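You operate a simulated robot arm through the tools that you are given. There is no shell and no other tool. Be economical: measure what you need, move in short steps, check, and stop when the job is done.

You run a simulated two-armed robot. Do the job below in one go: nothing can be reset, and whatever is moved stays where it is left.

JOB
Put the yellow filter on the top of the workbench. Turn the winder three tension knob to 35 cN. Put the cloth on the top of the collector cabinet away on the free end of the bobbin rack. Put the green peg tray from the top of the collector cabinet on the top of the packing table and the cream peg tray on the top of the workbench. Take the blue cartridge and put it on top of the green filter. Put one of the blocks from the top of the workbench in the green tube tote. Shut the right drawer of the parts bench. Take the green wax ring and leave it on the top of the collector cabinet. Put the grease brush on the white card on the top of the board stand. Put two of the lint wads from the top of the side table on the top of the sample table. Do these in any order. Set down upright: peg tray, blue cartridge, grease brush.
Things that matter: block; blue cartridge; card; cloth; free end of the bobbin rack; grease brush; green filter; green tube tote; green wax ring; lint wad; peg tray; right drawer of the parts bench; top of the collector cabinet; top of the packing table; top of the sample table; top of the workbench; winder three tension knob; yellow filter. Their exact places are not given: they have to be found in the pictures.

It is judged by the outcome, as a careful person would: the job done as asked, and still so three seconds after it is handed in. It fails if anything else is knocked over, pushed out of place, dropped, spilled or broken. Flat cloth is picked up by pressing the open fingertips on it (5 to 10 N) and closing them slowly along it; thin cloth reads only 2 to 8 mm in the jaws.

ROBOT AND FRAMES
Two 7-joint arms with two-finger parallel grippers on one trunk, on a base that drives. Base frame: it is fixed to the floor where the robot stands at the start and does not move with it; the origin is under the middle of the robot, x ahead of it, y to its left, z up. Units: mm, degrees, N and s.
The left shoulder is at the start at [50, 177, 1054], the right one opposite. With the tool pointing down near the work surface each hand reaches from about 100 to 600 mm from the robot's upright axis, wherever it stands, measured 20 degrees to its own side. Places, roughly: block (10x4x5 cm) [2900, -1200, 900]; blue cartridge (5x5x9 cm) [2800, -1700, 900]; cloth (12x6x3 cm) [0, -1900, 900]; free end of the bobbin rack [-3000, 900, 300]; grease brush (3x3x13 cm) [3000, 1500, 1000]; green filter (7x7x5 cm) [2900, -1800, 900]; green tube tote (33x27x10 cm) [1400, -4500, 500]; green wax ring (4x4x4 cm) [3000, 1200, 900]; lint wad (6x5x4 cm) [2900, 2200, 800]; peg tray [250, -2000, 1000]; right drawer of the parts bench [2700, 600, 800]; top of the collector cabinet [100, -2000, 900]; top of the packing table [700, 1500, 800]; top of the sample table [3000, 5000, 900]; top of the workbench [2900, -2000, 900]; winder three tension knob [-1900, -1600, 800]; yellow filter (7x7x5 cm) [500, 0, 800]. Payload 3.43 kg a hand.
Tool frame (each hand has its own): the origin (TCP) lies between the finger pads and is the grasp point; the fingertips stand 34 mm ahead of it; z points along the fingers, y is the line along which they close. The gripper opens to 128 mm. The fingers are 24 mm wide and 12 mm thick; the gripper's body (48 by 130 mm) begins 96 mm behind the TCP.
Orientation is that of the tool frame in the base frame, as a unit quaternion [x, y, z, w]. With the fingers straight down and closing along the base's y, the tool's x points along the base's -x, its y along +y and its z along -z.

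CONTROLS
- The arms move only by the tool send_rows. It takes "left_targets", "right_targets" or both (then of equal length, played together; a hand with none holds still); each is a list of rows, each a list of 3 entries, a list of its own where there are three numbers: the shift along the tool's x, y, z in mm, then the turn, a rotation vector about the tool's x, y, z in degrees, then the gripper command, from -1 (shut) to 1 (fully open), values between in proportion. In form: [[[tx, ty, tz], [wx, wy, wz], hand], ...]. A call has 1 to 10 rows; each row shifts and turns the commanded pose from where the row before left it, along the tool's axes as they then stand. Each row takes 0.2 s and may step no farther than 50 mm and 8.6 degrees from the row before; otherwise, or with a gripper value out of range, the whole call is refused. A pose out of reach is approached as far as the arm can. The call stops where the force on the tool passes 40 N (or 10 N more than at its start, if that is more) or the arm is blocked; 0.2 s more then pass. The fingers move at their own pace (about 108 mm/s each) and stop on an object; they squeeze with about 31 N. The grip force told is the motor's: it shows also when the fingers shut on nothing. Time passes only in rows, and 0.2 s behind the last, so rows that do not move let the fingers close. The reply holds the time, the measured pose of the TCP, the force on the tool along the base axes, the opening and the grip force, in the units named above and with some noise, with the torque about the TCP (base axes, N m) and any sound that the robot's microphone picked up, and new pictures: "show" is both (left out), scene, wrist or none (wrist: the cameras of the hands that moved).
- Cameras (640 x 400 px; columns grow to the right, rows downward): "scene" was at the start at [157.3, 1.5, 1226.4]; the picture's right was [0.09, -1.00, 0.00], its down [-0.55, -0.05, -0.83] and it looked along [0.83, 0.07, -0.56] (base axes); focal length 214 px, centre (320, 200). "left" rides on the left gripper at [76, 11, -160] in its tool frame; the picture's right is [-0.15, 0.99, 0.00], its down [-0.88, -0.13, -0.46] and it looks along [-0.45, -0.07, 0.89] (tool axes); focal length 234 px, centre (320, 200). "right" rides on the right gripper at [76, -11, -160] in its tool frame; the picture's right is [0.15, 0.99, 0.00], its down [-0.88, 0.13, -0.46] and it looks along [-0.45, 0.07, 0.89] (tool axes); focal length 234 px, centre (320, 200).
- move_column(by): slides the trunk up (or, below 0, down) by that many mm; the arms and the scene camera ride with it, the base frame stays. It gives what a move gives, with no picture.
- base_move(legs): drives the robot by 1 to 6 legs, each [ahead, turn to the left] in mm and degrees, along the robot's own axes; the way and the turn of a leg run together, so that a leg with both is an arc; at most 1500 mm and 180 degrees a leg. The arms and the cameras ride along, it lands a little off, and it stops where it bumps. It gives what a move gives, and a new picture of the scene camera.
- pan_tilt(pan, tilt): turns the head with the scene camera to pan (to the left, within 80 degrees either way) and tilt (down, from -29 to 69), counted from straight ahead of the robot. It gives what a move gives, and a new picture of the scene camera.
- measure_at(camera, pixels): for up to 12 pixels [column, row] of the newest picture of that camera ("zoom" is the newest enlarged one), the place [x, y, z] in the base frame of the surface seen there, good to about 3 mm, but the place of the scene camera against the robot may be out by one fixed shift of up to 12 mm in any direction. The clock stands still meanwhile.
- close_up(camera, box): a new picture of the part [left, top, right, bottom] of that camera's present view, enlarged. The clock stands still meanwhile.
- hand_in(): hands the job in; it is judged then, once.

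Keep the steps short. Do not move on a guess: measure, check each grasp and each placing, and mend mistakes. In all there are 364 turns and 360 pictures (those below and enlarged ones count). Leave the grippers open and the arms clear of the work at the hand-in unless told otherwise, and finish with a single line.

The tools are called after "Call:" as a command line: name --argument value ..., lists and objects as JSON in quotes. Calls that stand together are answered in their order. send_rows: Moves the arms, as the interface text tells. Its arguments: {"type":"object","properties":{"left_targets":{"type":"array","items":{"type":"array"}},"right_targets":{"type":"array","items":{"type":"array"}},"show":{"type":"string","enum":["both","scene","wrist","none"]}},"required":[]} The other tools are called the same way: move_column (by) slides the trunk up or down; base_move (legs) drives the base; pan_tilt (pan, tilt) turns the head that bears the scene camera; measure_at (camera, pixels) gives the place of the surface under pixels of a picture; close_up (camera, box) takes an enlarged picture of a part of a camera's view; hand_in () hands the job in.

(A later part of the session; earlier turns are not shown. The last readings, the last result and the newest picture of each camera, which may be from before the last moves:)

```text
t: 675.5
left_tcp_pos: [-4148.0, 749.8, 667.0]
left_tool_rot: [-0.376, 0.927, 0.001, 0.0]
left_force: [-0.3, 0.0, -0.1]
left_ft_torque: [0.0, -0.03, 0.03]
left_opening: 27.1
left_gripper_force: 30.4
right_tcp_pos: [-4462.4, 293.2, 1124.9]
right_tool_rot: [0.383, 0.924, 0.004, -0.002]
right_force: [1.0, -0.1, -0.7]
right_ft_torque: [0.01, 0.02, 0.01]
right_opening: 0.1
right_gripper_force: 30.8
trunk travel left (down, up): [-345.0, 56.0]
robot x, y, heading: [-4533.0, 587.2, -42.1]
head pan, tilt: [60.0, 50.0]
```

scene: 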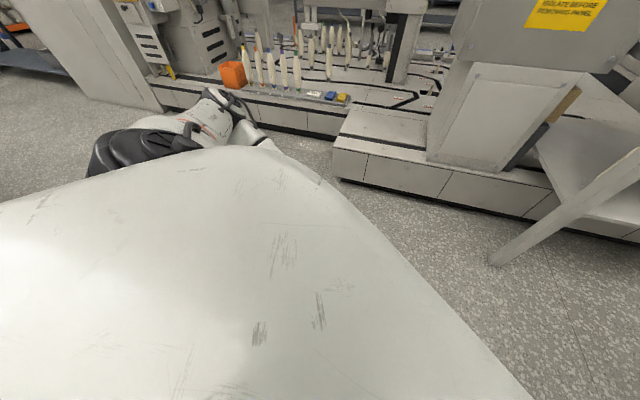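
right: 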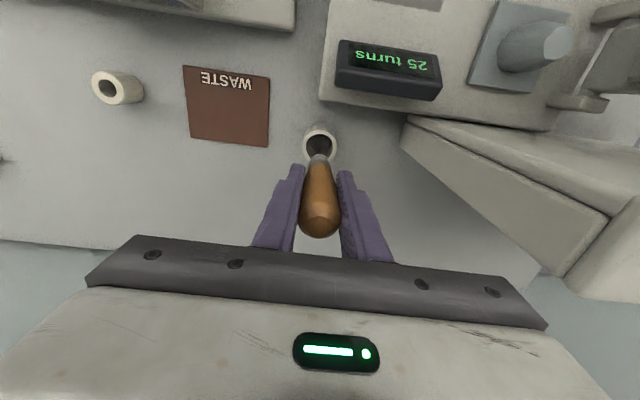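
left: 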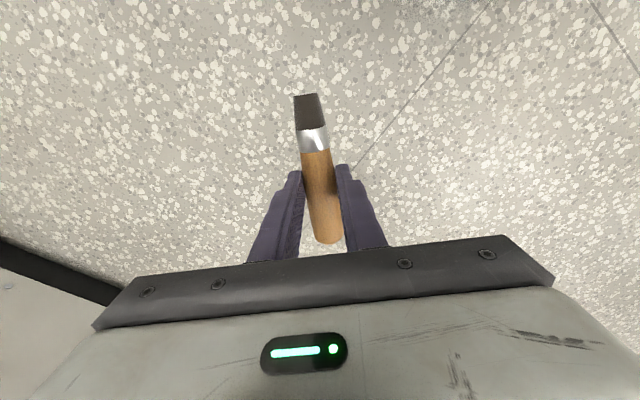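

I raise the left hand and rotate it back to the normal orientation.

Call:
send_rows --left_targets '[[[0, 0, -34], [0, 0, 8.5], -1], [[0, 0, -34], [0, 0, 8.5], -1], [[0, 0, -34], [0, 0, 8.5], -1], [[0, 0, -34], [0, 0, 8.5], -1], [[0, 0, -34], [0, 0, 8.5], -1], [[0, 0, -34], [0, 0, 8.5], -1], [[0, 0, -34], [0, 0, 8.5], -1], [[0, 0, -34], [0, 0, 8.5], -1], [[0, 0, -34], [0, 0, 8.5], -1], [[0, 0, -34], [0, 0, 8.5], -1]]' --show "none"

Call:
send_rows --left_targets '[[[-25, -25, 0], [0, 0, 2], -1], [[-25, -25, 0], [0, 0, 0], -1], [[-25, -25, 0], [0, 0, 0], -1], [[-25, -25, 0], [0, 0, 0], -1], [[-25, -25, 0], [0, 0, 0], -1], [[0, 0, 0], [0, 0, 0], -1]]' --show "none"

```text
t: 677.8
left_tcp_pos: [-4111.8, 755.7, 994.2]
left_tool_rot: [0.351, 0.936, 0.001, 0.0]
left_force: [-0.1, -0.1, 0.5]
left_ft_torque: [0.04, -0.01, 0.04]
left_opening: 27.2
left_gripper_force: 31.1
left hand out of reach, approached as far as the arm can: row 5, 6, 7, 8
right_tcp_pos: [-4461.4, 293.0, 1125.5]
right_tool_rot: [0.384, 0.923, 0.003, -0.002]
right_force: [0.3, -0.4, 0.0]
right_ft_torque: [0.04, 0.0, -0.01]
right_opening: 0.1
right_gripper_force: 31.0
trunk travel left (down, up): [-345.0, 56.0]
robot x, y, heading: [-4531.5, 585.0, -42.0]
head pan, tilt: [60.0, 50.0]
```

```text
t: 679.1
left_tcp_pos: [-4104.1, 576.9, 990.8]
left_tool_rot: [0.365, 0.931, 0.0, -0.001]
left_force: [0.5, 0.3, -0.3]
left_ft_torque: [0.01, 0.02, -0.04]
left_opening: 27.1
left_gripper_force: 31.0
right_tcp_pos: [-4460.6, 294.4, 1125.7]
right_tool_rot: [0.384, 0.923, 0.003, -0.002]
right_force: [0.0, -0.6, 0.7]
right_ft_torque: [-0.01, -0.02, -0.01]
right_opening: 0.1
right_gripper_force: 30.9
trunk travel left (down, up): [-345.0, 56.0]
robot x, y, heading: [-4534.1, 586.1, -41.9]
head pan, tilt: [60.0, 50.0]
```

I try the southern route: drive down the aisle and look east.

Call:
base_move --legs '[[0, -48], [1500, 0], [1500, 0], [900, 0], [0, 90]]'

Call:
pan_tilt --pan 0 --tilt 15

```text
t: 704.1
left_tcp_pos: [-4418.7, -3065.8, 991.9]
left_tool_rot: [0.029, 1.0, 0.001, -0.001]
left_force: [0.4, -0.3, -0.2]
left_ft_torque: [0.02, -0.01, -0.01]
left_opening: 26.8
left_gripper_force: 31.2
right_tcp_pos: [-4514.4, -3512.8, 1124.9]
right_tool_rot: [0.049, 0.999, 0.002, -0.003]
right_force: [0.2, 0.4, -0.5]
right_ft_torque: [0.0, 0.0, -0.03]
right_opening: 0.0
right_gripper_force: 31.3
trunk travel left (down, up): [-345.0, 56.0]
robot x, y, heading: [-4759.6, -3332.2, -2.6]
head pan, tilt: [60.0, 50.0]
```

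scene: 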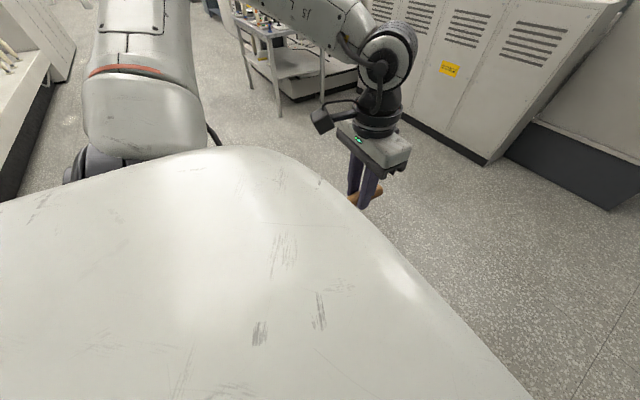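

```text
t: 705.4
left_tcp_pos: [-4418.7, -3067.1, 991.6]
left_tool_rot: [0.03, 1.0, 0.002, 0.0]
left_force: [-0.6, 0.5, -0.1]
left_ft_torque: [-0.03, -0.01, 0.0]
left_opening: 26.8
left_gripper_force: 30.9
right_tcp_pos: [-4514.3, -3512.7, 1126.2]
right_tool_rot: [0.051, 0.999, 0.004, -0.004]
right_force: [0.0, 0.3, 0.1]
right_ft_torque: [-0.01, 0.0, -0.01]
right_opening: 0.0
right_gripper_force: 31.6
trunk travel left (down, up): [-345.0, 56.0]
robot x, y, heading: [-4756.2, -3330.1, -2.5]
head pan, tilt: [0.0, 15.0]
```

scene: 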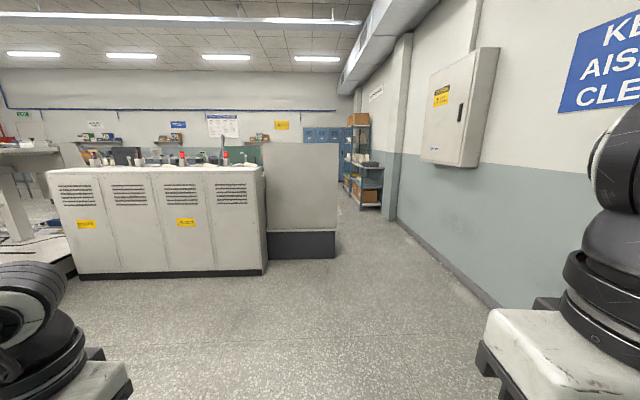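

The south passage is open. I measure its sides.

Call:
measure_at --camera "scene" --pixels '[[335, 258], [270, 258], [430, 250], [480, 290], [395, 225], [340, 200]]'

```text
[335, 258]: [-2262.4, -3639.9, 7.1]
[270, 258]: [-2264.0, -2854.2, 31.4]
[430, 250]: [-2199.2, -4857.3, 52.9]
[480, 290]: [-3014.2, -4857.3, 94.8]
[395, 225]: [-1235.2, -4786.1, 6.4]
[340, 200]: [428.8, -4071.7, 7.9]
```

I drive through along y≈-4250, then north to winder three.

Call:
base_move --legs '[[0, -28], [1500, 0], [310, 0], [0, 30.5], [1500, 0], [700, 0]]'

Call:
base_move --legs '[[0, 90], [1500, 0], [1100, 0], [0, 90]]'

```text
t: 719.3
left_tcp_pos: [-2680.6, -3921.6, 995.8]
left_tool_rot: [0.002, 1.0, -0.009, 0.012]
left_force: [0.8, -1.0, -0.9]
left_ft_torque: [0.01, 0.01, -0.01]
left_opening: 26.9
left_gripper_force: 30.9
right_tcp_pos: [-2750.5, -4374.2, 1138.2]
right_tool_rot: [0.038, 0.999, -0.001, 0.007]
right_force: [0.1, 0.7, -0.1]
right_ft_torque: [0.01, 0.0, 0.02]
right_opening: 0.0
right_gripper_force: 31.0
trunk travel left (down, up): [-345.0, 56.0]
robot x, y, heading: [-2986.9, -4214.9, -0.2]
head pan, tilt: [0.0, 15.0]
stopped in leg 5: the robot was blocked; the commanded pose is now the measured one
```

scene: 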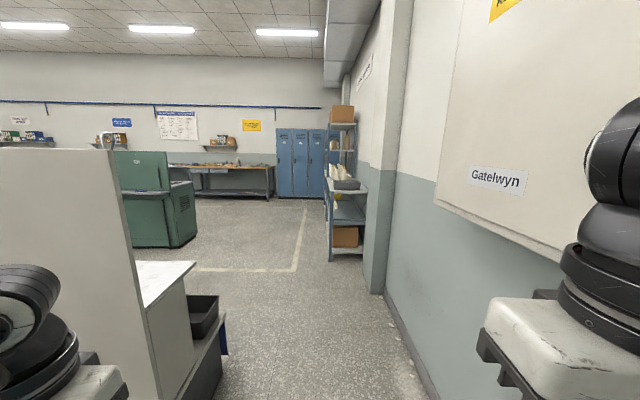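

```text
t: 720.2
left_tcp_pos: [-2690.3, -3914.2, 993.1]
left_tool_rot: [-0.013, 1.0, -0.007, 0.011]
left_force: [-0.1, -0.1, -0.8]
left_ft_torque: [0.02, 0.03, -0.03]
left_opening: 26.8
left_gripper_force: 30.8
right_tcp_pos: [-2746.1, -4374.0, 1139.0]
right_tool_rot: [0.033, 0.999, 0.0, 0.011]
right_force: [-0.6, -0.2, 0.3]
right_ft_torque: [-0.04, -0.04, -0.01]
right_opening: 0.0
right_gripper_force: 31.1
trunk travel left (down, up): [-345.0, 56.0]
robot x, y, heading: [-2990.8, -4215.0, 0.2]
head pan, tilt: [0.0, 15.0]
stopped in leg 1: the robot was blocked; the commanded pose is now the measured one
```

scene: 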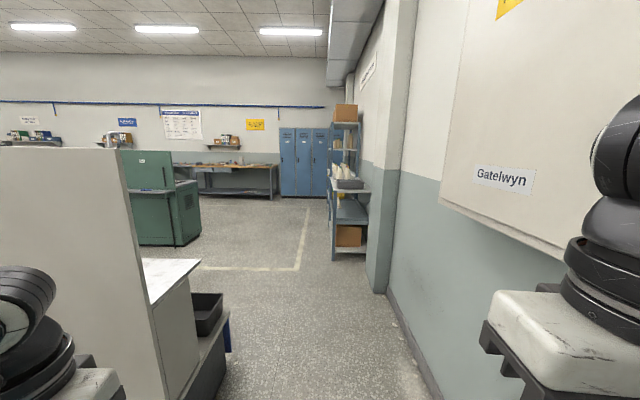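

My right elbow met a wall panel. I back off, shift ~80 mm north and go through centrally.

Call:
base_move --legs '[[-300, 0], [0, 17], [280, 0], [0, -17], [1300, 0]]'

```text
t: 728.9
left_tcp_pos: [-2137.6, -3840.7, 1007.4]
left_tool_rot: [-0.011, 1.0, -0.002, 0.02]
left_force: [-0.2, 0.0, -0.7]
left_ft_torque: [-0.01, 0.01, 0.01]
left_opening: 26.7
left_gripper_force: 31.3
right_tcp_pos: [-2178.4, -4297.8, 1133.2]
right_tool_rot: [0.023, 1.0, 0.017, 0.011]
right_force: [0.8, 0.0, -0.5]
right_ft_torque: [0.01, -0.03, -0.01]
right_opening: 0.0
right_gripper_force: 31.2
trunk travel left (down, up): [-345.0, 56.0]
robot x, y, heading: [-2413.2, -4120.2, 3.3]
head pan, tilt: [0.0, 15.0]
stopped in leg 5: the robot was blocked; the commanded pose is now the measured one
```

scene: 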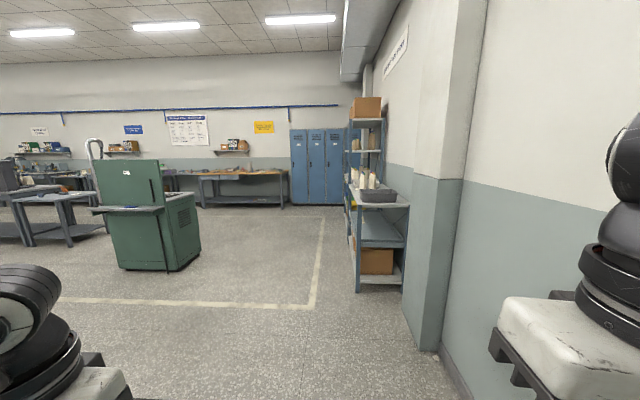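

Now the left elbow meets the partition end. I shift ~80 mm south, past the panel, and continue.

Call:
base_move --legs '[[-60, 0], [0, -22], [260, 0], [0, 19], [1100, 0]]'

```text
t: 730.6
left_tcp_pos: [-2145.7, -3893.2, 1008.5]
left_tool_rot: [0.072, 0.997, -0.028, 0.028]
left_force: [0.6, 0.0, -0.8]
left_ft_torque: [-0.03, 0.01, -0.02]
left_opening: 26.9
left_gripper_force: 31.4
right_tcp_pos: [-2284.8, -4332.4, 1134.7]
right_tool_rot: [0.123, 0.992, 0.009, 0.012]
right_force: [-0.1, -0.3, -0.6]
right_ft_torque: [-0.05, 0.04, 0.0]
right_opening: 0.1
right_gripper_force: 31.2
trunk travel left (down, up): [-345.0, 56.0]
robot x, y, heading: [-2481.3, -4119.8, -6.3]
head pan, tilt: [0.0, 15.0]
stopped in leg 2: the robot was blocked; the commanded pose is now the measured one
```

scene: 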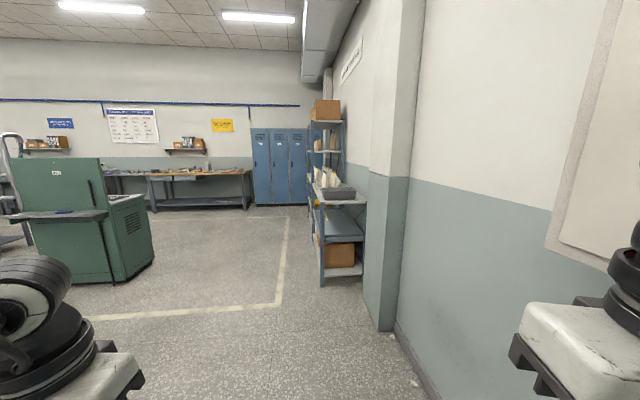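

I tuck the elbows by extending both hands forward and inward.

Call:
send_rows --left_targets '[[[-28, -24, 0], [0, 0, 0], -1], [[-28, -24, 0], [0, 0, 0], -1], [[-28, -24, 0], [0, 0, 0], -1], [[-28, -24, 0], [0, 0, 0], -1], [[-28, -24, 0], [0, 0, 0], -1], [[-28, -20, 0], [0, 0, 0], -1]]' --right_targets '[[[-38, 10, 0], [0, 0, 0], -1], [[-38, 10, 0], [0, 0, 0], -1], [[-38, 10, 0], [0, 0, 0], -1], [[-38, 10, 0], [0, 0, 0], -1], [[-38, 10, 0], [0, 0, 0], -1], [[-38, 10, 0], [0, 0, 0], -1]]' --show "none"

Call:
base_move --legs '[[1300, 0]]'

```text
t: 731.5
left_tcp_pos: [-2071.1, -3898.6, 1055.7]
left_tool_rot: [-0.028, 0.996, -0.03, 0.078]
left_force: [1.3, 1.0, -0.8]
left_ft_torque: [-0.08, 0.12, 0.0]
left_opening: 27.0
left_gripper_force: 31.2
right_tcp_pos: [-2145.5, -4308.1, 1135.9]
right_tool_rot: [0.072, 0.997, 0.017, 0.007]
right_force: [3.3, 0.8, -0.6]
right_ft_torque: [-0.15, 0.37, 0.04]
right_opening: 0.0
right_gripper_force: 31.3
trunk travel left (down, up): [-345.0, 56.0]
robot x, y, heading: [-2484.5, -4118.3, 14.0]
head pan, tilt: [0.0, 15.0]
stopped in row 4 (right hand): the arm was blocked; the commanded pose is now the measured one
```

```text
t: 732.2
left_tcp_pos: [-2064.0, -3900.1, 1066.4]
left_tool_rot: [-0.031, 0.995, -0.031, 0.089]
left_force: [-0.1, 0.6, 0.0]
left_ft_torque: [0.02, -0.03, -0.01]
left_opening: 26.8
left_gripper_force: 31.2
right_tcp_pos: [-2155.9, -4317.3, 1133.5]
right_tool_rot: [0.084, 0.996, 0.017, 0.011]
right_force: [1.1, -0.7, -0.1]
right_ft_torque: [-0.06, -0.03, -0.02]
right_opening: 0.2
right_gripper_force: 30.5
trunk travel left (down, up): [-345.0, 56.0]
robot x, y, heading: [-2488.5, -4122.2, 13.1]
head pan, tilt: [0.0, 15.0]
stopped in leg 1: the robot was blocked; the commanded pose is now the measured one
```

scene: 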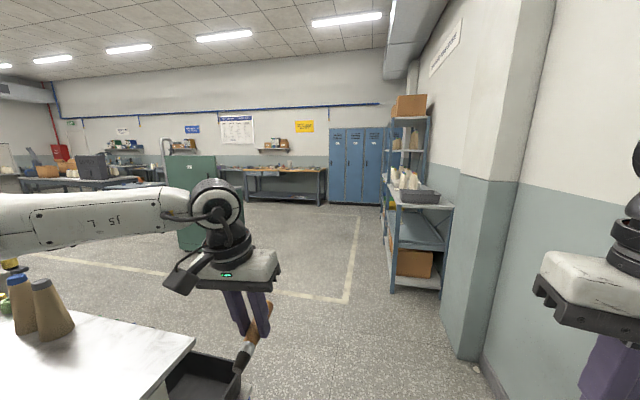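

Both elbows are wedged between the partition and the wall panel. I back off, lower the trunk so the right elbow passes below the panel, and pass closer to the wall.

Call:
base_move --legs '[[-450, 0], [0, -13]]'

Call:
move_column --by -300

```text
t: 734.4
left_tcp_pos: [-2378.0, -3956.2, 1043.2]
left_tool_rot: [-0.031, 0.996, -0.044, 0.07]
left_force: [-0.2, -0.3, -0.1]
left_ft_torque: [0.03, -0.03, -0.01]
left_opening: 27.0
left_gripper_force: 31.0
right_tcp_pos: [-2463.4, -4355.3, 1126.6]
right_tool_rot: [0.059, 0.998, -0.005, -0.007]
right_force: [-0.2, 0.0, 0.9]
right_ft_torque: [0.0, 0.01, -0.01]
right_opening: 0.0
right_gripper_force: 31.0
trunk travel left (down, up): [-345.0, 56.0]
robot x, y, heading: [-2819.2, -4194.2, 13.7]
head pan, tilt: [0.0, 15.0]
stopped in leg 1: the robot was blocked; the commanded pose is now the measured one
```

scene: 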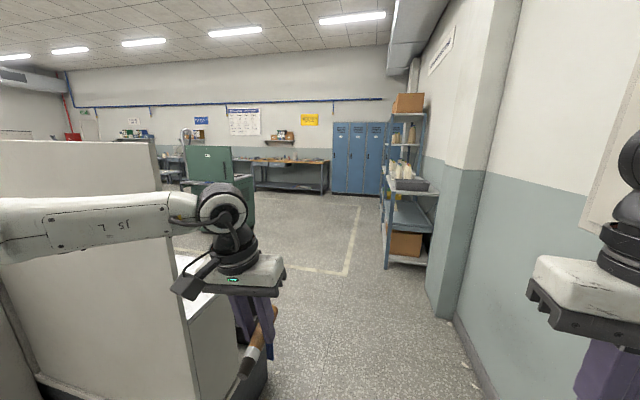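

```text
t: 737.4
left_tcp_pos: [-2376.7, -3968.0, 745.9]
left_tool_rot: [-0.029, 0.997, -0.034, 0.068]
left_force: [-0.1, 0.0, -0.4]
left_ft_torque: [0.03, 0.0, -0.01]
left_opening: 26.6
left_gripper_force: 31.1
right_tcp_pos: [-2463.3, -4370.7, 823.8]
right_tool_rot: [0.063, 0.998, 0.005, -0.006]
right_force: [-0.7, -0.2, -1.0]
right_ft_torque: [0.0, -0.01, 0.01]
right_opening: 0.0
right_gripper_force: 30.8
trunk travel left (down, up): [-45.0, 356.0]
robot x, y, heading: [-2816.5, -4190.9, 13.2]
head pan, tilt: [0.0, 15.0]
```

Call:
base_move --legs '[[0, -27], [420, 0], [0, 14], [1350, 0]]'

```text
t: 741.3
left_tcp_pos: [-1925.1, -4288.4, 748.9]
left_tool_rot: [0.208, 0.975, -0.055, 0.06]
left_force: [-0.1, 0.2, -1.2]
left_ft_torque: [-0.03, 0.01, -0.02]
left_opening: 26.7
left_gripper_force: 30.6
right_tcp_pos: [-2186.3, -4609.7, 833.1]
right_tool_rot: [0.304, 0.953, 0.003, 0.002]
right_force: [-0.5, 0.1, 0.1]
right_ft_torque: [-0.01, -0.03, -0.03]
right_opening: 0.2
right_gripper_force: 31.6
trunk travel left (down, up): [-45.0, 356.0]
robot x, y, heading: [-2416.2, -4283.9, -14.2]
head pan, tilt: [0.0, 15.0]
stopped in leg 2: the robot was blocked; the commanded pose is now the measured one
```

scene: 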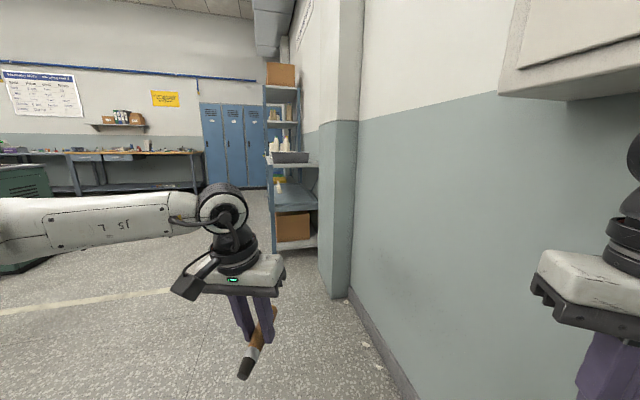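

Call:
base_move --legs '[[-30, 0], [0, 18], [1300, 0]]'

```text
t: 748.4
left_tcp_pos: [-785.2, -4038.9, 749.8]
left_tool_rot: [0.049, 0.995, -0.047, 0.069]
left_force: [-0.2, 0.3, 0.3]
left_ft_torque: [0.03, -0.01, 0.0]
left_opening: 26.7
left_gripper_force: 31.5
right_tcp_pos: [-931.8, -4429.5, 836.0]
right_tool_rot: [0.158, 0.987, 0.007, 0.005]
right_force: [0.0, 0.0, -0.1]
right_ft_torque: [-0.01, 0.0, -0.01]
right_opening: 0.0
right_gripper_force: 31.2
trunk travel left (down, up): [-45.0, 356.0]
robot x, y, heading: [-1255.7, -4184.6, 3.5]
head pan, tilt: [0.0, 15.0]
stopped in leg 3: the robot was blocked; the commanded pose is now the measured one
```

scene: 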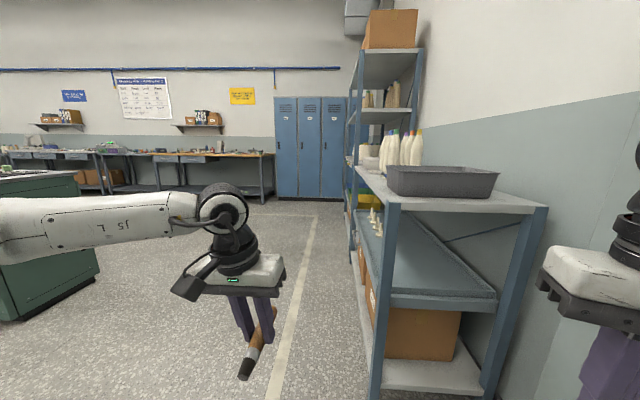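

Through. I back a little, turn north, drive to the winders and face them.

Call:
base_move --legs '[[-120, 0], [0, 86], [1500, 0], [950, 0], [0, 90]]'

Call:
move_column --by 170

Call:
pan_tilt --pan 0 --tilt 28

```text
t: 766.9
left_tcp_pos: [-1716.6, -1407.1, 736.6]
left_tool_rot: [0.836, -0.545, -0.034, -0.059]
left_force: [-0.3, 0.0, -0.7]
left_ft_torque: [-0.01, -0.01, -0.03]
left_opening: 27.0
left_gripper_force: 30.5
right_tcp_pos: [-1334.8, -1314.9, 822.5]
right_tool_rot: [0.794, -0.608, -0.002, 0.017]
right_force: [0.8, 0.5, 0.6]
right_ft_torque: [-0.04, 0.02, -0.02]
right_opening: 0.1
right_gripper_force: 30.8
trunk travel left (down, up): [-45.0, 356.0]
robot x, y, heading: [-1358.2, -1723.1, 126.2]
head pan, tilt: [0.0, 15.0]
stopped in leg 5: the robot was blocked; the commanded pose is now the measured one
```

scene: 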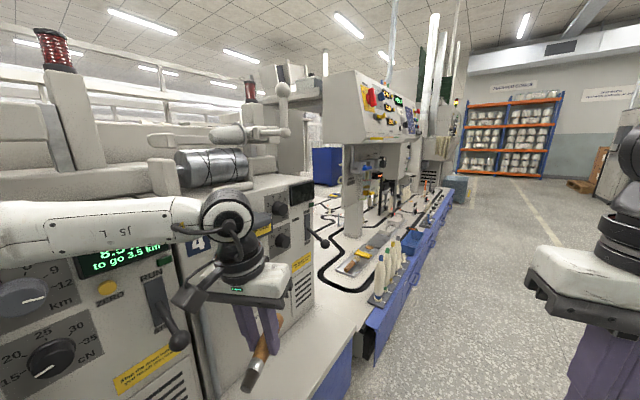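

```text
t: 768.8
left_tcp_pos: [-1722.4, -1411.9, 911.8]
left_tool_rot: [0.839, -0.539, -0.036, -0.064]
left_force: [0.0, -0.8, -0.5]
left_ft_torque: [0.0, -0.04, 0.01]
left_opening: 26.8
left_gripper_force: 30.4
right_tcp_pos: [-1335.6, -1321.8, 997.5]
right_tool_rot: [0.794, -0.608, -0.004, 0.013]
right_force: [-1.0, -0.6, 0.2]
right_ft_torque: [0.0, 0.02, -0.02]
right_opening: 0.2
right_gripper_force: 31.5
trunk travel left (down, up): [-215.0, 186.0]
robot x, y, heading: [-1361.6, -1727.9, 126.4]
head pan, tilt: [0.0, 15.0]
```

```text
t: 769.5
left_tcp_pos: [-1722.2, -1411.2, 912.6]
left_tool_rot: [0.839, -0.539, -0.037, -0.064]
left_force: [-0.4, 1.0, -0.1]
left_ft_torque: [0.03, 0.03, -0.01]
left_opening: 26.8
left_gripper_force: 30.8
right_tcp_pos: [-1335.9, -1320.9, 997.9]
right_tool_rot: [0.794, -0.608, -0.005, 0.012]
right_force: [-0.4, -0.5, 0.7]
right_ft_torque: [-0.01, 0.01, 0.04]
right_opening: 0.0
right_gripper_force: 31.4
trunk travel left (down, up): [-215.0, 186.0]
robot x, y, heading: [-1361.8, -1732.4, 126.4]
head pan, tilt: [0.0, 28.0]
```

scene: 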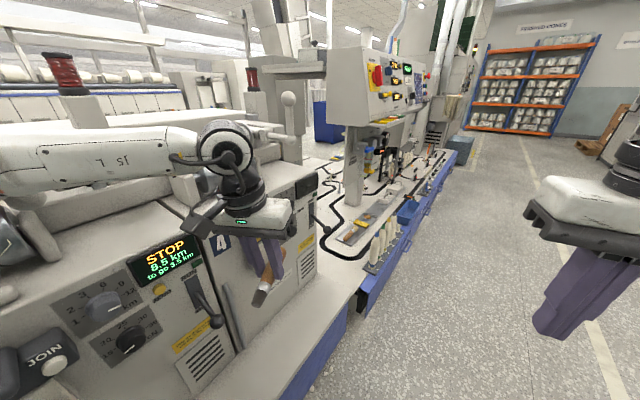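

The left arm is close to the winder. I back off, then face it squarely.

Call:
base_move --legs '[[-380, 0], [0, 54]]'

```text
t: 774.4
left_tcp_pos: [-1601.6, -2136.6, 913.1]
left_tool_rot: [0.991, -0.109, -0.062, -0.04]
left_force: [-0.5, 0.1, -1.5]
left_ft_torque: [-0.01, -0.01, -0.05]
left_opening: 27.2
left_gripper_force: 31.1
right_tcp_pos: [-1441.0, -1774.0, 997.9]
right_tool_rot: [0.982, -0.19, 0.002, 0.015]
right_force: [-0.6, 0.8, 0.1]
right_ft_torque: [-0.02, 0.03, -0.05]
right_opening: 0.0
right_gripper_force: 31.0
trunk travel left (down, up): [-215.0, 186.0]
robot x, y, heading: [-1128.3, -2040.6, 179.3]
head pan, tilt: [0.0, 28.0]
```

scene: 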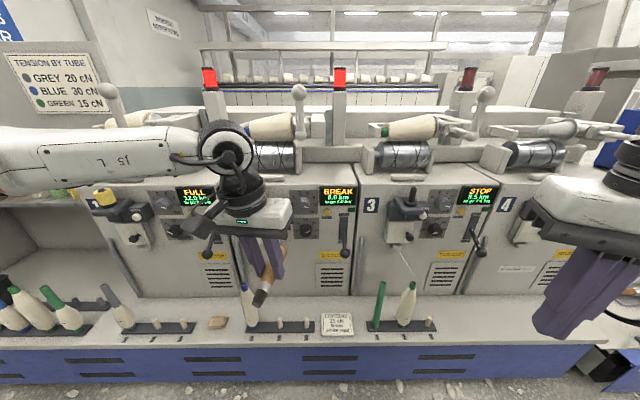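

I zoom on unit 3's panel around (437,220).

Call:
close_up --camera "scene" --box '[360, 170, 510, 280]'

Call:
measure_at --camera "scene" --pixels '[[435, 229], [444, 205], [372, 207], [478, 240], [440, 270], [410, 230], [405, 200], [440, 330], [405, 300]]'

```text
3.64 times, centred on (435, 225) of scene
```

zoom: 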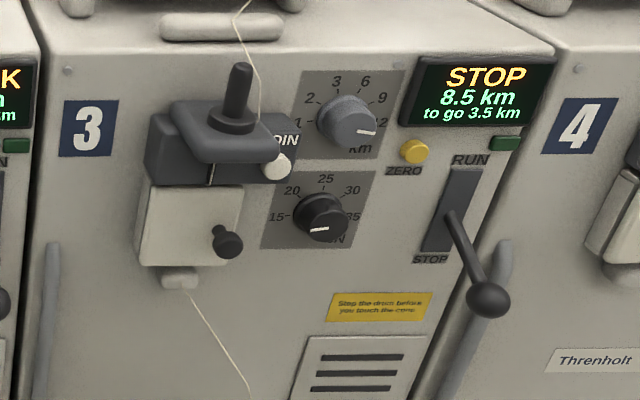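

```text
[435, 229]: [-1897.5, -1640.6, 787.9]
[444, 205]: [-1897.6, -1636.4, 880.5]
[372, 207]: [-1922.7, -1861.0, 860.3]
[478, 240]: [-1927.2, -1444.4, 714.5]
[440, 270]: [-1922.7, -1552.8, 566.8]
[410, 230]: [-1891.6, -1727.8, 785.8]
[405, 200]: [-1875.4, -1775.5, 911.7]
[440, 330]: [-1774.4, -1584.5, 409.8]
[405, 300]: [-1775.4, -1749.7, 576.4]
```

I see the tension knob (lower black knob; scale 15 left … 25 top … 35 right). I tuck the left hand with the brush back, and move to the front of unit 3.

Call:
send_rows --left_targets '[[[30, 22, -15], [0, 0, 0], -1], [[30, 22, -15], [0, 0, 0], -1], [[30, 22, -15], [0, 0, 0], -1], [[30, 22, -15], [0, 0, 0], -1], [[30, 22, -15], [0, 0, 0], -1], [[30, 22, -15], [0, 0, 0], -1]]' --show "none"

Call:
base_move --legs '[[0, -50], [330, 0], [0, 50]]'

Call:
close_up --camera "scene" --box '[330, 160, 530, 300]'

```text
t: 775.8
left_tcp_pos: [-1444.9, -2312.2, 970.8]
left_tool_rot: [0.991, -0.109, -0.061, -0.04]
left_force: [0.3, -0.9, -0.1]
left_ft_torque: [0.0, -0.01, -0.01]
left_opening: 26.9
left_gripper_force: 30.8
right_tcp_pos: [-1440.6, -1773.9, 998.8]
right_tool_rot: [0.982, -0.189, 0.002, 0.012]
right_force: [-0.5, 0.4, -0.2]
right_ft_torque: [0.01, -0.01, 0.02]
right_opening: 0.0
right_gripper_force: 31.4
trunk travel left (down, up): [-215.0, 186.0]
robot x, y, heading: [-1133.1, -2040.6, 179.6]
head pan, tilt: [0.0, 28.0]
```

```text
t: 782.5
left_tcp_pos: [-1658.5, -2056.9, 969.9]
left_tool_rot: [0.992, -0.103, -0.062, -0.039]
left_force: [-0.1, 0.0, -1.1]
left_ft_torque: [-0.02, -0.04, 0.02]
left_opening: 26.6
left_gripper_force: 30.9
right_tcp_pos: [-1657.7, -1519.9, 999.3]
right_tool_rot: [0.983, -0.185, 0.001, 0.013]
right_force: [0.1, 0.2, 0.3]
right_ft_torque: [-0.01, 0.02, -0.01]
right_opening: 0.1
right_gripper_force: 31.0
trunk travel left (down, up): [-215.0, 186.0]
robot x, y, heading: [-1346.8, -1780.5, -179.8]
head pan, tilt: [0.0, 28.0]
```

scene: 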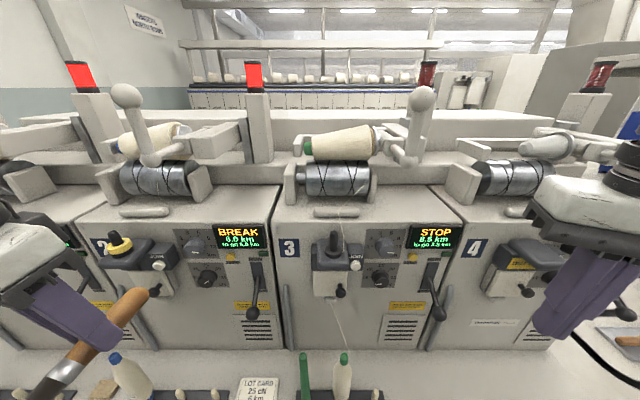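

```text
2.86 times, centred on (430, 230) of scene
```

zoom: 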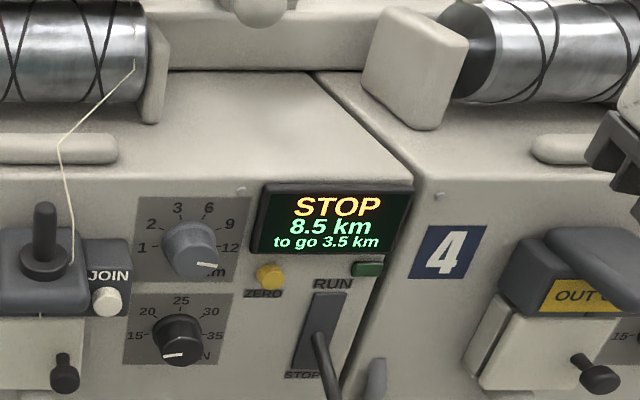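

Pointer is at the 15 side; it must turn clockwise to 35. I prepare the right hand: fix yaw, move in line with the knob, then pitch it to horizontal.

Call:
send_rows --right_targets '[[[0, 0, 0], [0, 0, -7.1], -1], [[0, 0, 0], [0, 0, -7.1], -1], [[0, 0, 0], [0, 0, -7.1], 0], [[-25, 40, 0], [0, 0, 0], 0], [[-25, 40, 0], [0, 0, 0], 0], [[-25, 40, 0], [0, 0, 0], 0]]' --show "none"

Call:
send_rows --right_targets '[[[0, 0, 0], [0, -8.2, 0], 0], [[0, 0, 0], [0, -8.2, 0], 0], [[0, 0, 0], [0, -8.2, 0], 0], [[0, 0, 0], [0, -8.2, 0], 0], [[0, 0, 0], [0, -8.2, 0], 0], [[0, 0, 0], [0, -8.2, 0], 0], [[0, 0, 0], [0, -8.2, 0], 0], [[0, 0, 0], [0, -8.2, 0], 0], [[0, 0, 0], [0, -8.2, 0], 0], [[0, 0, 0], [0, -8.2, 0], 0]]' --show "none"

```text
t: 783.9
left_tcp_pos: [-1658.3, -2058.4, 969.9]
left_tool_rot: [0.992, -0.103, -0.061, -0.041]
left_force: [0.2, 1.1, -0.6]
left_ft_torque: [0.02, 0.0, 0.0]
left_opening: 26.7
left_gripper_force: 31.2
right_tcp_pos: [-1735.1, -1639.7, 1001.0]
right_tool_rot: [1.0, 0.0, 0.0, 0.013]
right_force: [-0.2, 1.0, -0.1]
right_ft_torque: [-0.01, -0.02, -0.03]
right_opening: 64.2
right_gripper_force: 0.1
trunk travel left (down, up): [-215.0, 186.0]
robot x, y, heading: [-1345.7, -1781.4, -180.0]
head pan, tilt: [0.0, 28.0]
```

```text
t: 786.1
left_tcp_pos: [-1659.5, -2057.5, 968.7]
left_tool_rot: [0.992, -0.103, -0.062, -0.04]
left_force: [0.9, -0.4, 0.1]
left_ft_torque: [-0.01, 0.0, 0.01]
left_opening: 26.9
left_gripper_force: 31.4
right_tcp_pos: [-1802.1, -1691.4, 1035.8]
right_tool_rot: [0.753, -0.009, -0.658, 0.01]
right_force: [0.2, 0.5, 0.4]
right_ft_torque: [0.01, 0.01, 0.02]
right_opening: 64.0
right_gripper_force: 0.1
right hand out of reach, approached as far as the arm can: row 6, 7, 8, 9, 10
trunk travel left (down, up): [-215.0, 186.0]
robot x, y, heading: [-1345.6, -1783.1, -180.2]
head pan, tilt: [0.0, 28.0]
```

The hand is nearly horizontal. I back the base 110 mm for clearance, then lower the hand to knob height.

Call:
base_move --legs '[[-110, 0]]'

Call:
send_rows --right_targets '[[[40, -8, 5.5], [0, -7.5, 0], 0], [[42, -8, 0], [0, 0, 0], 0], [[42, -8, 0], [0, 0, 0], 0], [[42, -8, 0], [0, 0, 0], 0], [[42, -8, 0], [0, 0, 0], 0], [[42, -8, 0], [0, 0, 0], 0]]' --show "wrist"

```text
t: 787.3
left_tcp_pos: [-1548.9, -2058.6, 969.6]
left_tool_rot: [0.992, -0.103, -0.062, -0.039]
left_force: [1.1, 0.7, -0.9]
left_ft_torque: [0.0, 0.03, -0.02]
left_opening: 26.7
left_gripper_force: 31.0
right_tcp_pos: [-1691.8, -1691.6, 1037.7]
right_tool_rot: [0.754, -0.009, -0.657, 0.01]
right_force: [0.6, 0.0, 0.3]
right_ft_torque: [0.02, 0.0, 0.02]
right_opening: 63.9
right_gripper_force: 0.2
trunk travel left (down, up): [-215.0, 186.0]
robot x, y, heading: [-1240.7, -1777.9, -179.7]
head pan, tilt: [0.0, 28.0]
```

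scene: 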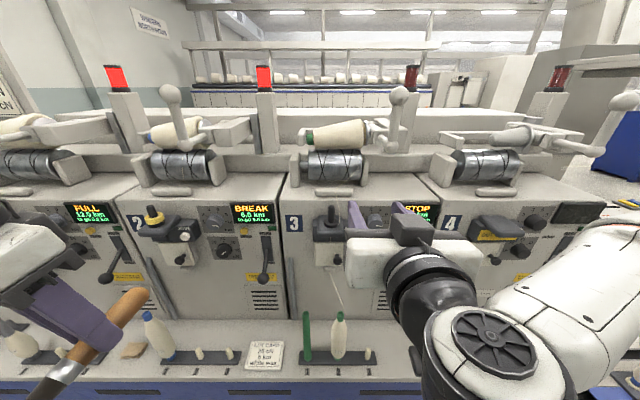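

```text
t: 788.7
left_tcp_pos: [-1549.0, -2056.9, 969.7]
left_tool_rot: [0.992, -0.102, -0.061, -0.039]
left_force: [-1.0, -0.6, -0.6]
left_ft_torque: [-0.02, 0.0, -0.01]
left_opening: 26.9
left_gripper_force: 30.9
right_tcp_pos: [-1713.9, -1720.6, 839.7]
right_tool_rot: [0.712, -0.012, -0.702, 0.008]
right_force: [0.6, -0.4, -0.2]
right_ft_torque: [0.02, 0.02, -0.03]
right_opening: 63.9
right_gripper_force: 0.0
right hand out of reach, approached as far as the arm can: row 4, 5, 6
trunk travel left (down, up): [-215.0, 186.0]
robot x, y, heading: [-1236.8, -1781.9, -180.0]
head pan, tilt: [0.0, 28.0]
```

right: 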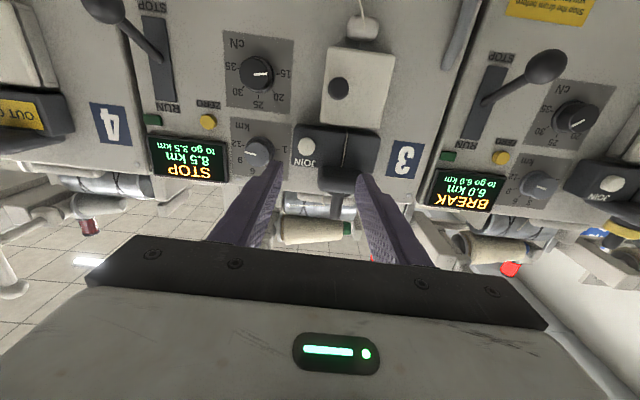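

I see the knob at (257,72) (picture upside down). I zoom on it, and raise the trunk so the arm can fold less.

Call:
close_up --camera "right" --box '[210, 30, 310, 120]'

Call:
measure_at --camera "right" --pixels '[[257, 72], [240, 100], [338, 88], [285, 120], [256, 150]]'

Call:
move_column --by 180

```text
4.44 times, centred on (260, 75) of right
```

zoom: 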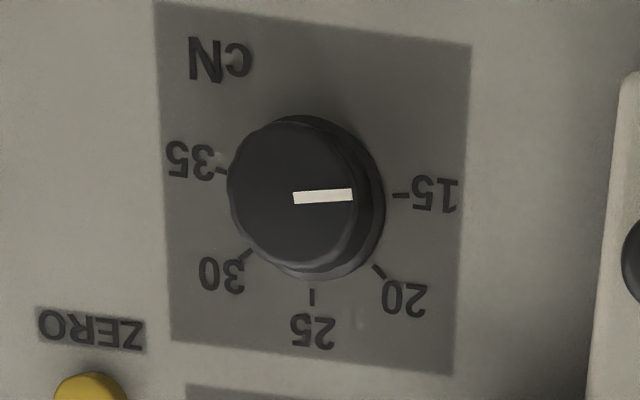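

```text
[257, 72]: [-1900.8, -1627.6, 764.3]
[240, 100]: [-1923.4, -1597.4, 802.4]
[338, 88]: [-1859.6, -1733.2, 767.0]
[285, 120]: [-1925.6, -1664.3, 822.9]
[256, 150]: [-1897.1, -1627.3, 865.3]
```

```text
t: 790.7
left_tcp_pos: [-1549.2, -2058.1, 1148.6]
left_tool_rot: [0.992, -0.103, -0.062, -0.04]
left_force: [-0.2, -0.1, -0.5]
left_ft_torque: [0.02, -0.03, -0.03]
left_opening: 26.9
left_gripper_force: 31.0
right_tcp_pos: [-1713.6, -1719.8, 1019.0]
right_tool_rot: [0.712, -0.013, -0.702, 0.006]
right_force: [0.6, -0.7, -0.2]
right_ft_torque: [0.01, -0.01, -0.02]
right_opening: 63.8
right_gripper_force: 0.0
trunk travel left (down, up): [-395.0, 6.0]
robot x, y, heading: [-1235.7, -1783.4, -180.2]
head pan, tilt: [0.0, 28.0]
```

The pointer is exactly at 15 and 35 is diametrically opposite: 180° clockwise. Knob axis ≈ (y -1628, z 764). I lower the hand in line with it.

Call:
send_rows --right_targets '[[[42, -15, 0], [0, 0, 0], 0], [[42, -15, 0], [0, 0, 0], 0], [[42, -15, 0], [0, 0, 0], 0], [[43, -15, 0], [0, 0, 0], 0], [[43, -16, 0], [0, 0, 0], 0], [[43, -16, 0], [0, 0, 0], 0]]' --show "none"

Call:
send_rows --right_targets '[[[0, 0, 0], [0, 0, -8.5], 0], [[0, 0, 0], [0, 0, -8.5], 0], [[0, 0, 0], [0, 0, -8.5], 0], [[0, 0, 0], [0, 0, -8.5], 0], [[0, 0, 0], [0, 0, -8.5], 0], [[0, 0, 0], [0, 0, -8.5], 0], [[0, 0, 0], [0, 0, -8.5], 0], [[0, 0, 0], [0, 0, -8.5], 0], [[0, 0, 0], [0, 0, -8.5], 0], [[0, 0, 0], [0, 0, -8.5], 0]]' --show "wrist"

```text
t: 792.1
left_tcp_pos: [-1549.2, -2057.9, 1150.6]
left_tool_rot: [0.992, -0.103, -0.062, -0.039]
left_force: [-0.7, 0.5, 0.7]
left_ft_torque: [0.02, -0.01, -0.02]
left_opening: 26.9
left_gripper_force: 30.8
right_tcp_pos: [-1699.6, -1789.7, 940.2]
right_tool_rot: [0.715, -0.014, -0.699, 0.005]
right_force: [-0.4, 0.1, 0.1]
right_ft_torque: [0.02, 0.0, -0.03]
right_opening: 63.7
right_gripper_force: 0.1
right hand out of reach, approached as far as the arm can: row 1, 2, 3, 4, 5, 6
trunk travel left (down, up): [-395.0, 6.0]
robot x, y, heading: [-1236.3, -1783.3, -179.9]
head pan, tilt: [0.0, 28.0]
```

```text
t: 794.3
left_tcp_pos: [-1549.6, -2058.7, 1149.3]
left_tool_rot: [0.992, -0.103, -0.062, -0.04]
left_force: [-1.0, 0.5, 0.1]
left_ft_torque: [-0.02, -0.01, -0.02]
left_opening: 27.0
left_gripper_force: 31.4
right_tcp_pos: [-1697.4, -1791.5, 940.6]
right_tool_rot: [0.533, 0.474, -0.52, -0.47]
right_force: [-0.4, 0.6, 0.8]
right_ft_torque: [-0.02, -0.05, 0.0]
right_opening: 64.0
right_gripper_force: 0.0
trunk travel left (down, up): [-395.0, 6.0]
robot x, y, heading: [-1236.7, -1779.1, -179.7]
head pan, tilt: [0.0, 28.0]
```

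right: 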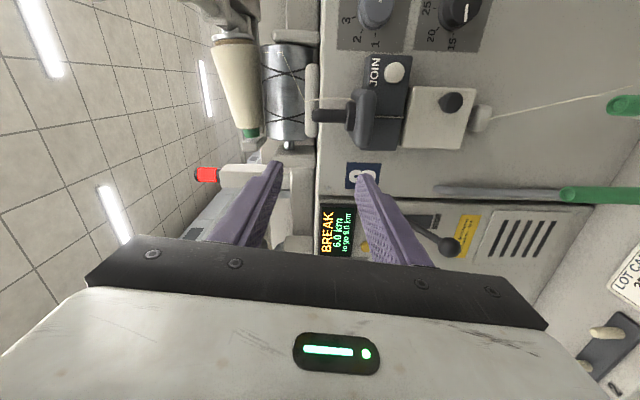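

The arm cannot fold downward like this; a lower shoulder should help. I lower the trunk by 300 and then move right/up in front of the knob.

Call:
move_column --by -300

Call:
send_rows --right_targets '[[[33, -28, 0], [0, 0, 0], 0], [[33, -28, 0], [0, 0, 0], 0], [[33, -28, 0], [0, 0, 0], 0], [[33, -28, 0], [0, 0, 0], 0], [[31, -26, 0], [0, 0, 0], 0], [[0, 0, 0], [0, 0, 0], 0]]' --show "wrist"

```text
t: 797.3
left_tcp_pos: [-1549.2, -2057.8, 849.4]
left_tool_rot: [0.992, -0.104, -0.062, -0.039]
left_force: [0.0, -0.4, 0.2]
left_ft_torque: [0.02, -0.01, 0.02]
left_opening: 26.9
left_gripper_force: 30.5
right_tcp_pos: [-1698.3, -1790.1, 641.7]
right_tool_rot: [0.534, 0.472, -0.521, -0.469]
right_force: [0.7, -0.1, 0.2]
right_ft_torque: [0.02, 0.0, -0.01]
right_opening: 64.0
right_gripper_force: 0.2
trunk travel left (down, up): [-95.0, 306.0]
robot x, y, heading: [-1242.7, -1785.1, -180.1]
head pan, tilt: [0.0, 28.0]
```

```text
t: 798.7
left_tcp_pos: [-1548.6, -2057.6, 849.0]
left_tool_rot: [0.992, -0.103, -0.061, -0.039]
left_force: [0.6, -0.7, -0.8]
left_ft_torque: [0.0, 0.0, 0.01]
left_opening: 26.8
left_gripper_force: 30.8
right_tcp_pos: [-1700.8, -1663.0, 793.2]
right_tool_rot: [0.536, 0.472, -0.519, -0.47]
right_force: [-0.1, 0.6, -0.4]
right_ft_torque: [0.0, 0.0, -0.02]
right_opening: 64.2
right_gripper_force: 0.1
right hand out of reach, approached as far as the arm can: row 1, 2, 3, 4, 5
trunk travel left (down, up): [-95.0, 306.0]
robot x, y, heading: [-1239.8, -1780.5, -179.7]
head pan, tilt: [0.0, 28.0]
```

right: 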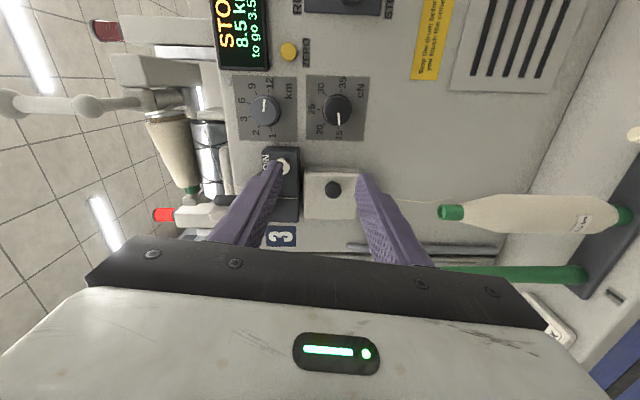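

Close. I move right 35, down 29 and forward 90, then re-check.

Call:
send_rows --right_targets '[[[17, 13, 30], [0, 0, 0], 0], [[18, 13, 30], [0, 0, 0], 0], [[0, 0, 25], [0, 0, 0], 0], [[0, 0, 0], [0, 0, 0], 0]]' --show "wrist"

```text
t: 799.7
left_tcp_pos: [-1549.0, -2058.5, 850.4]
left_tool_rot: [0.992, -0.103, -0.062, -0.039]
left_force: [0.2, 0.3, -0.1]
left_ft_torque: [0.01, 0.01, 0.05]
left_opening: 26.9
left_gripper_force: 30.6
right_tcp_pos: [-1768.1, -1687.4, 792.7]
right_tool_rot: [0.536, 0.473, -0.519, -0.469]
right_force: [0.0, 0.8, -0.1]
right_ft_torque: [0.0, 0.02, -0.02]
right_opening: 63.9
right_gripper_force: 0.1
right hand out of reach, approached as far as the arm can: row 1, 2, 3
trunk travel left (down, up): [-95.0, 306.0]
robot x, y, heading: [-1239.6, -1779.9, -180.0]
head pan, tilt: [0.0, 28.0]
```

right: 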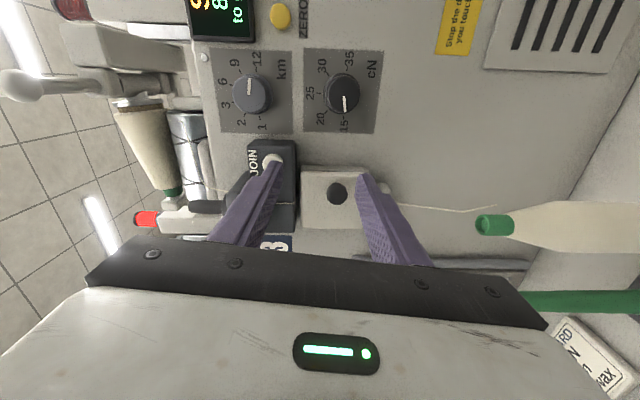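

The arm is at its minimum fold; I need more distance. I back the base 120 mm and extend the arm.

Call:
base_move --legs '[[-120, 0]]'

Call:
send_rows --right_targets '[[[20, 10, 40], [0, 0, 0], 0], [[20, 10, 40], [0, 0, 0], 0], [[15, 6, 40], [0, 0, 0], 0], [[0, 0, 0], [0, 0, 0], 0]]' --show "wrist"

```text
t: 800.9
left_tcp_pos: [-1430.7, -2057.9, 849.8]
left_tool_rot: [0.992, -0.103, -0.062, -0.039]
left_force: [-0.1, 0.6, -0.3]
left_ft_torque: [-0.05, -0.01, 0.02]
left_opening: 27.0
left_gripper_force: 30.9
right_tcp_pos: [-1649.8, -1688.1, 792.1]
right_tool_rot: [0.536, 0.473, -0.519, -0.469]
right_force: [0.2, 0.1, 0.0]
right_ft_torque: [0.01, 0.0, -0.02]
right_opening: 64.0
right_gripper_force: 0.1
trunk travel left (down, up): [-95.0, 306.0]
robot x, y, heading: [-1117.7, -1780.5, -179.7]
head pan, tilt: [0.0, 28.0]
```

scene: 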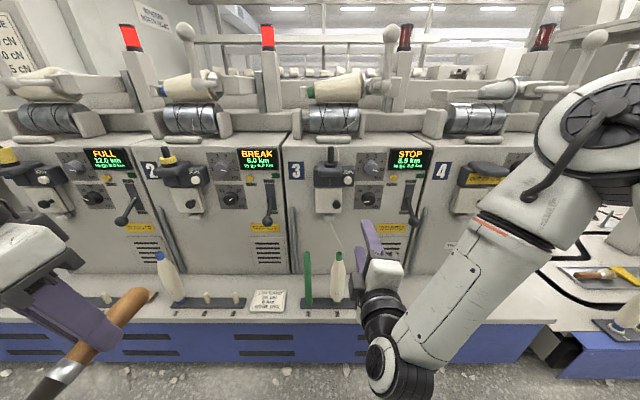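

```text
t: 801.9
left_tcp_pos: [-1430.9, -2057.4, 850.3]
left_tool_rot: [0.992, -0.102, -0.061, -0.039]
left_force: [0.2, 0.4, 0.0]
left_ft_torque: [0.01, -0.01, -0.01]
left_opening: 27.0
left_gripper_force: 30.5
right_tcp_pos: [-1753.8, -1706.8, 797.3]
right_tool_rot: [0.54, 0.471, -0.515, -0.47]
right_force: [0.4, 0.8, -0.9]
right_ft_torque: [0.02, 0.0, 0.01]
right_opening: 64.0
right_gripper_force: 0.1
right hand out of reach, approached as far as the arm can: row 1, 2, 3
trunk travel left (down, up): [-95.0, 306.0]
robot x, y, heading: [-1121.1, -1786.4, -179.4]
head pan, tilt: [0.0, 28.0]
```

right: 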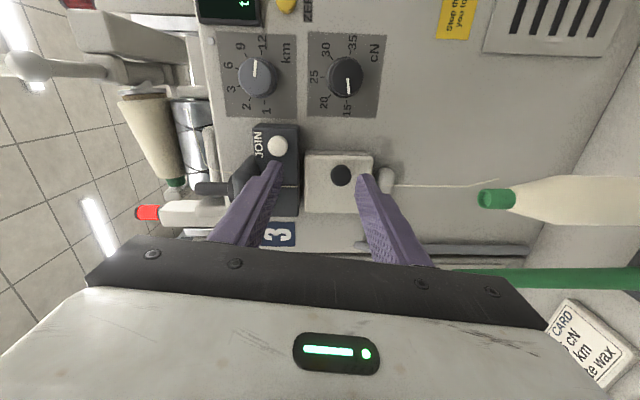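

The pre-rotation seems to hit a joint limit. I rotate the hand back (+85°) and try positioning again.

Call:
send_rows --right_targets '[[[0, 0, 0], [0, 0, 8.5], 0], [[0, 0, 0], [0, 0, 8.5], 0], [[0, 0, 0], [0, 0, 8.5], 0], [[0, 0, 0], [0, 0, 8.5], 0], [[0, 0, 0], [0, 0, 8.5], 0], [[0, 0, 0], [0, 0, 8.5], 0], [[0, 0, 0], [0, 0, 8.5], 0], [[0, 0, 0], [0, 0, 8.5], 0], [[0, 0, 0], [0, 0, 8.5], 0], [[0, 0, 0], [0, 0, 8.5], 0]]' --show "none"

Call:
send_rows --right_targets '[[[5, -26, 0], [0, 0, 0], 0], [[5, -26, 0], [0, 0, 0], 0], [[5, -26, 0], [0, 0, 0], 0], [[0, 0, 0], [0, 0, 0], 0]]' --show "none"

```text
t: 804.1
left_tcp_pos: [-1430.5, -2059.1, 849.1]
left_tool_rot: [0.992, -0.101, -0.062, -0.039]
left_force: [-0.1, -0.7, -0.3]
left_ft_torque: [0.02, 0.0, 0.02]
left_opening: 27.0
left_gripper_force: 31.4
right_tcp_pos: [-1749.0, -1708.8, 799.9]
right_tool_rot: [0.715, -0.015, -0.699, 0.005]
right_force: [0.9, 0.6, -0.2]
right_ft_torque: [0.01, -0.05, 0.0]
right_opening: 64.1
right_gripper_force: 0.1
trunk travel left (down, up): [-95.0, 306.0]
robot x, y, heading: [-1121.7, -1779.5, -179.8]
head pan, tilt: [0.0, 28.0]
```

```text
t: 805.1
left_tcp_pos: [-1429.7, -2057.9, 850.4]
left_tool_rot: [0.992, -0.101, -0.062, -0.039]
left_force: [-1.0, -0.4, -0.1]
left_ft_torque: [0.03, 0.0, 0.0]
left_opening: 26.7
left_gripper_force: 31.0
right_tcp_pos: [-1735.6, -1696.5, 815.2]
right_tool_rot: [0.715, -0.016, -0.699, 0.002]
right_force: [0.3, -0.4, -0.2]
right_ft_torque: [0.02, 0.0, 0.01]
right_opening: 64.1
right_gripper_force: 0.1
right hand out of reach, approached as far as the arm can: row 1, 2, 3
trunk travel left (down, up): [-95.0, 306.0]
robot x, y, heading: [-1118.3, -1780.5, -179.8]
head pan, tilt: [0.0, 28.0]
```

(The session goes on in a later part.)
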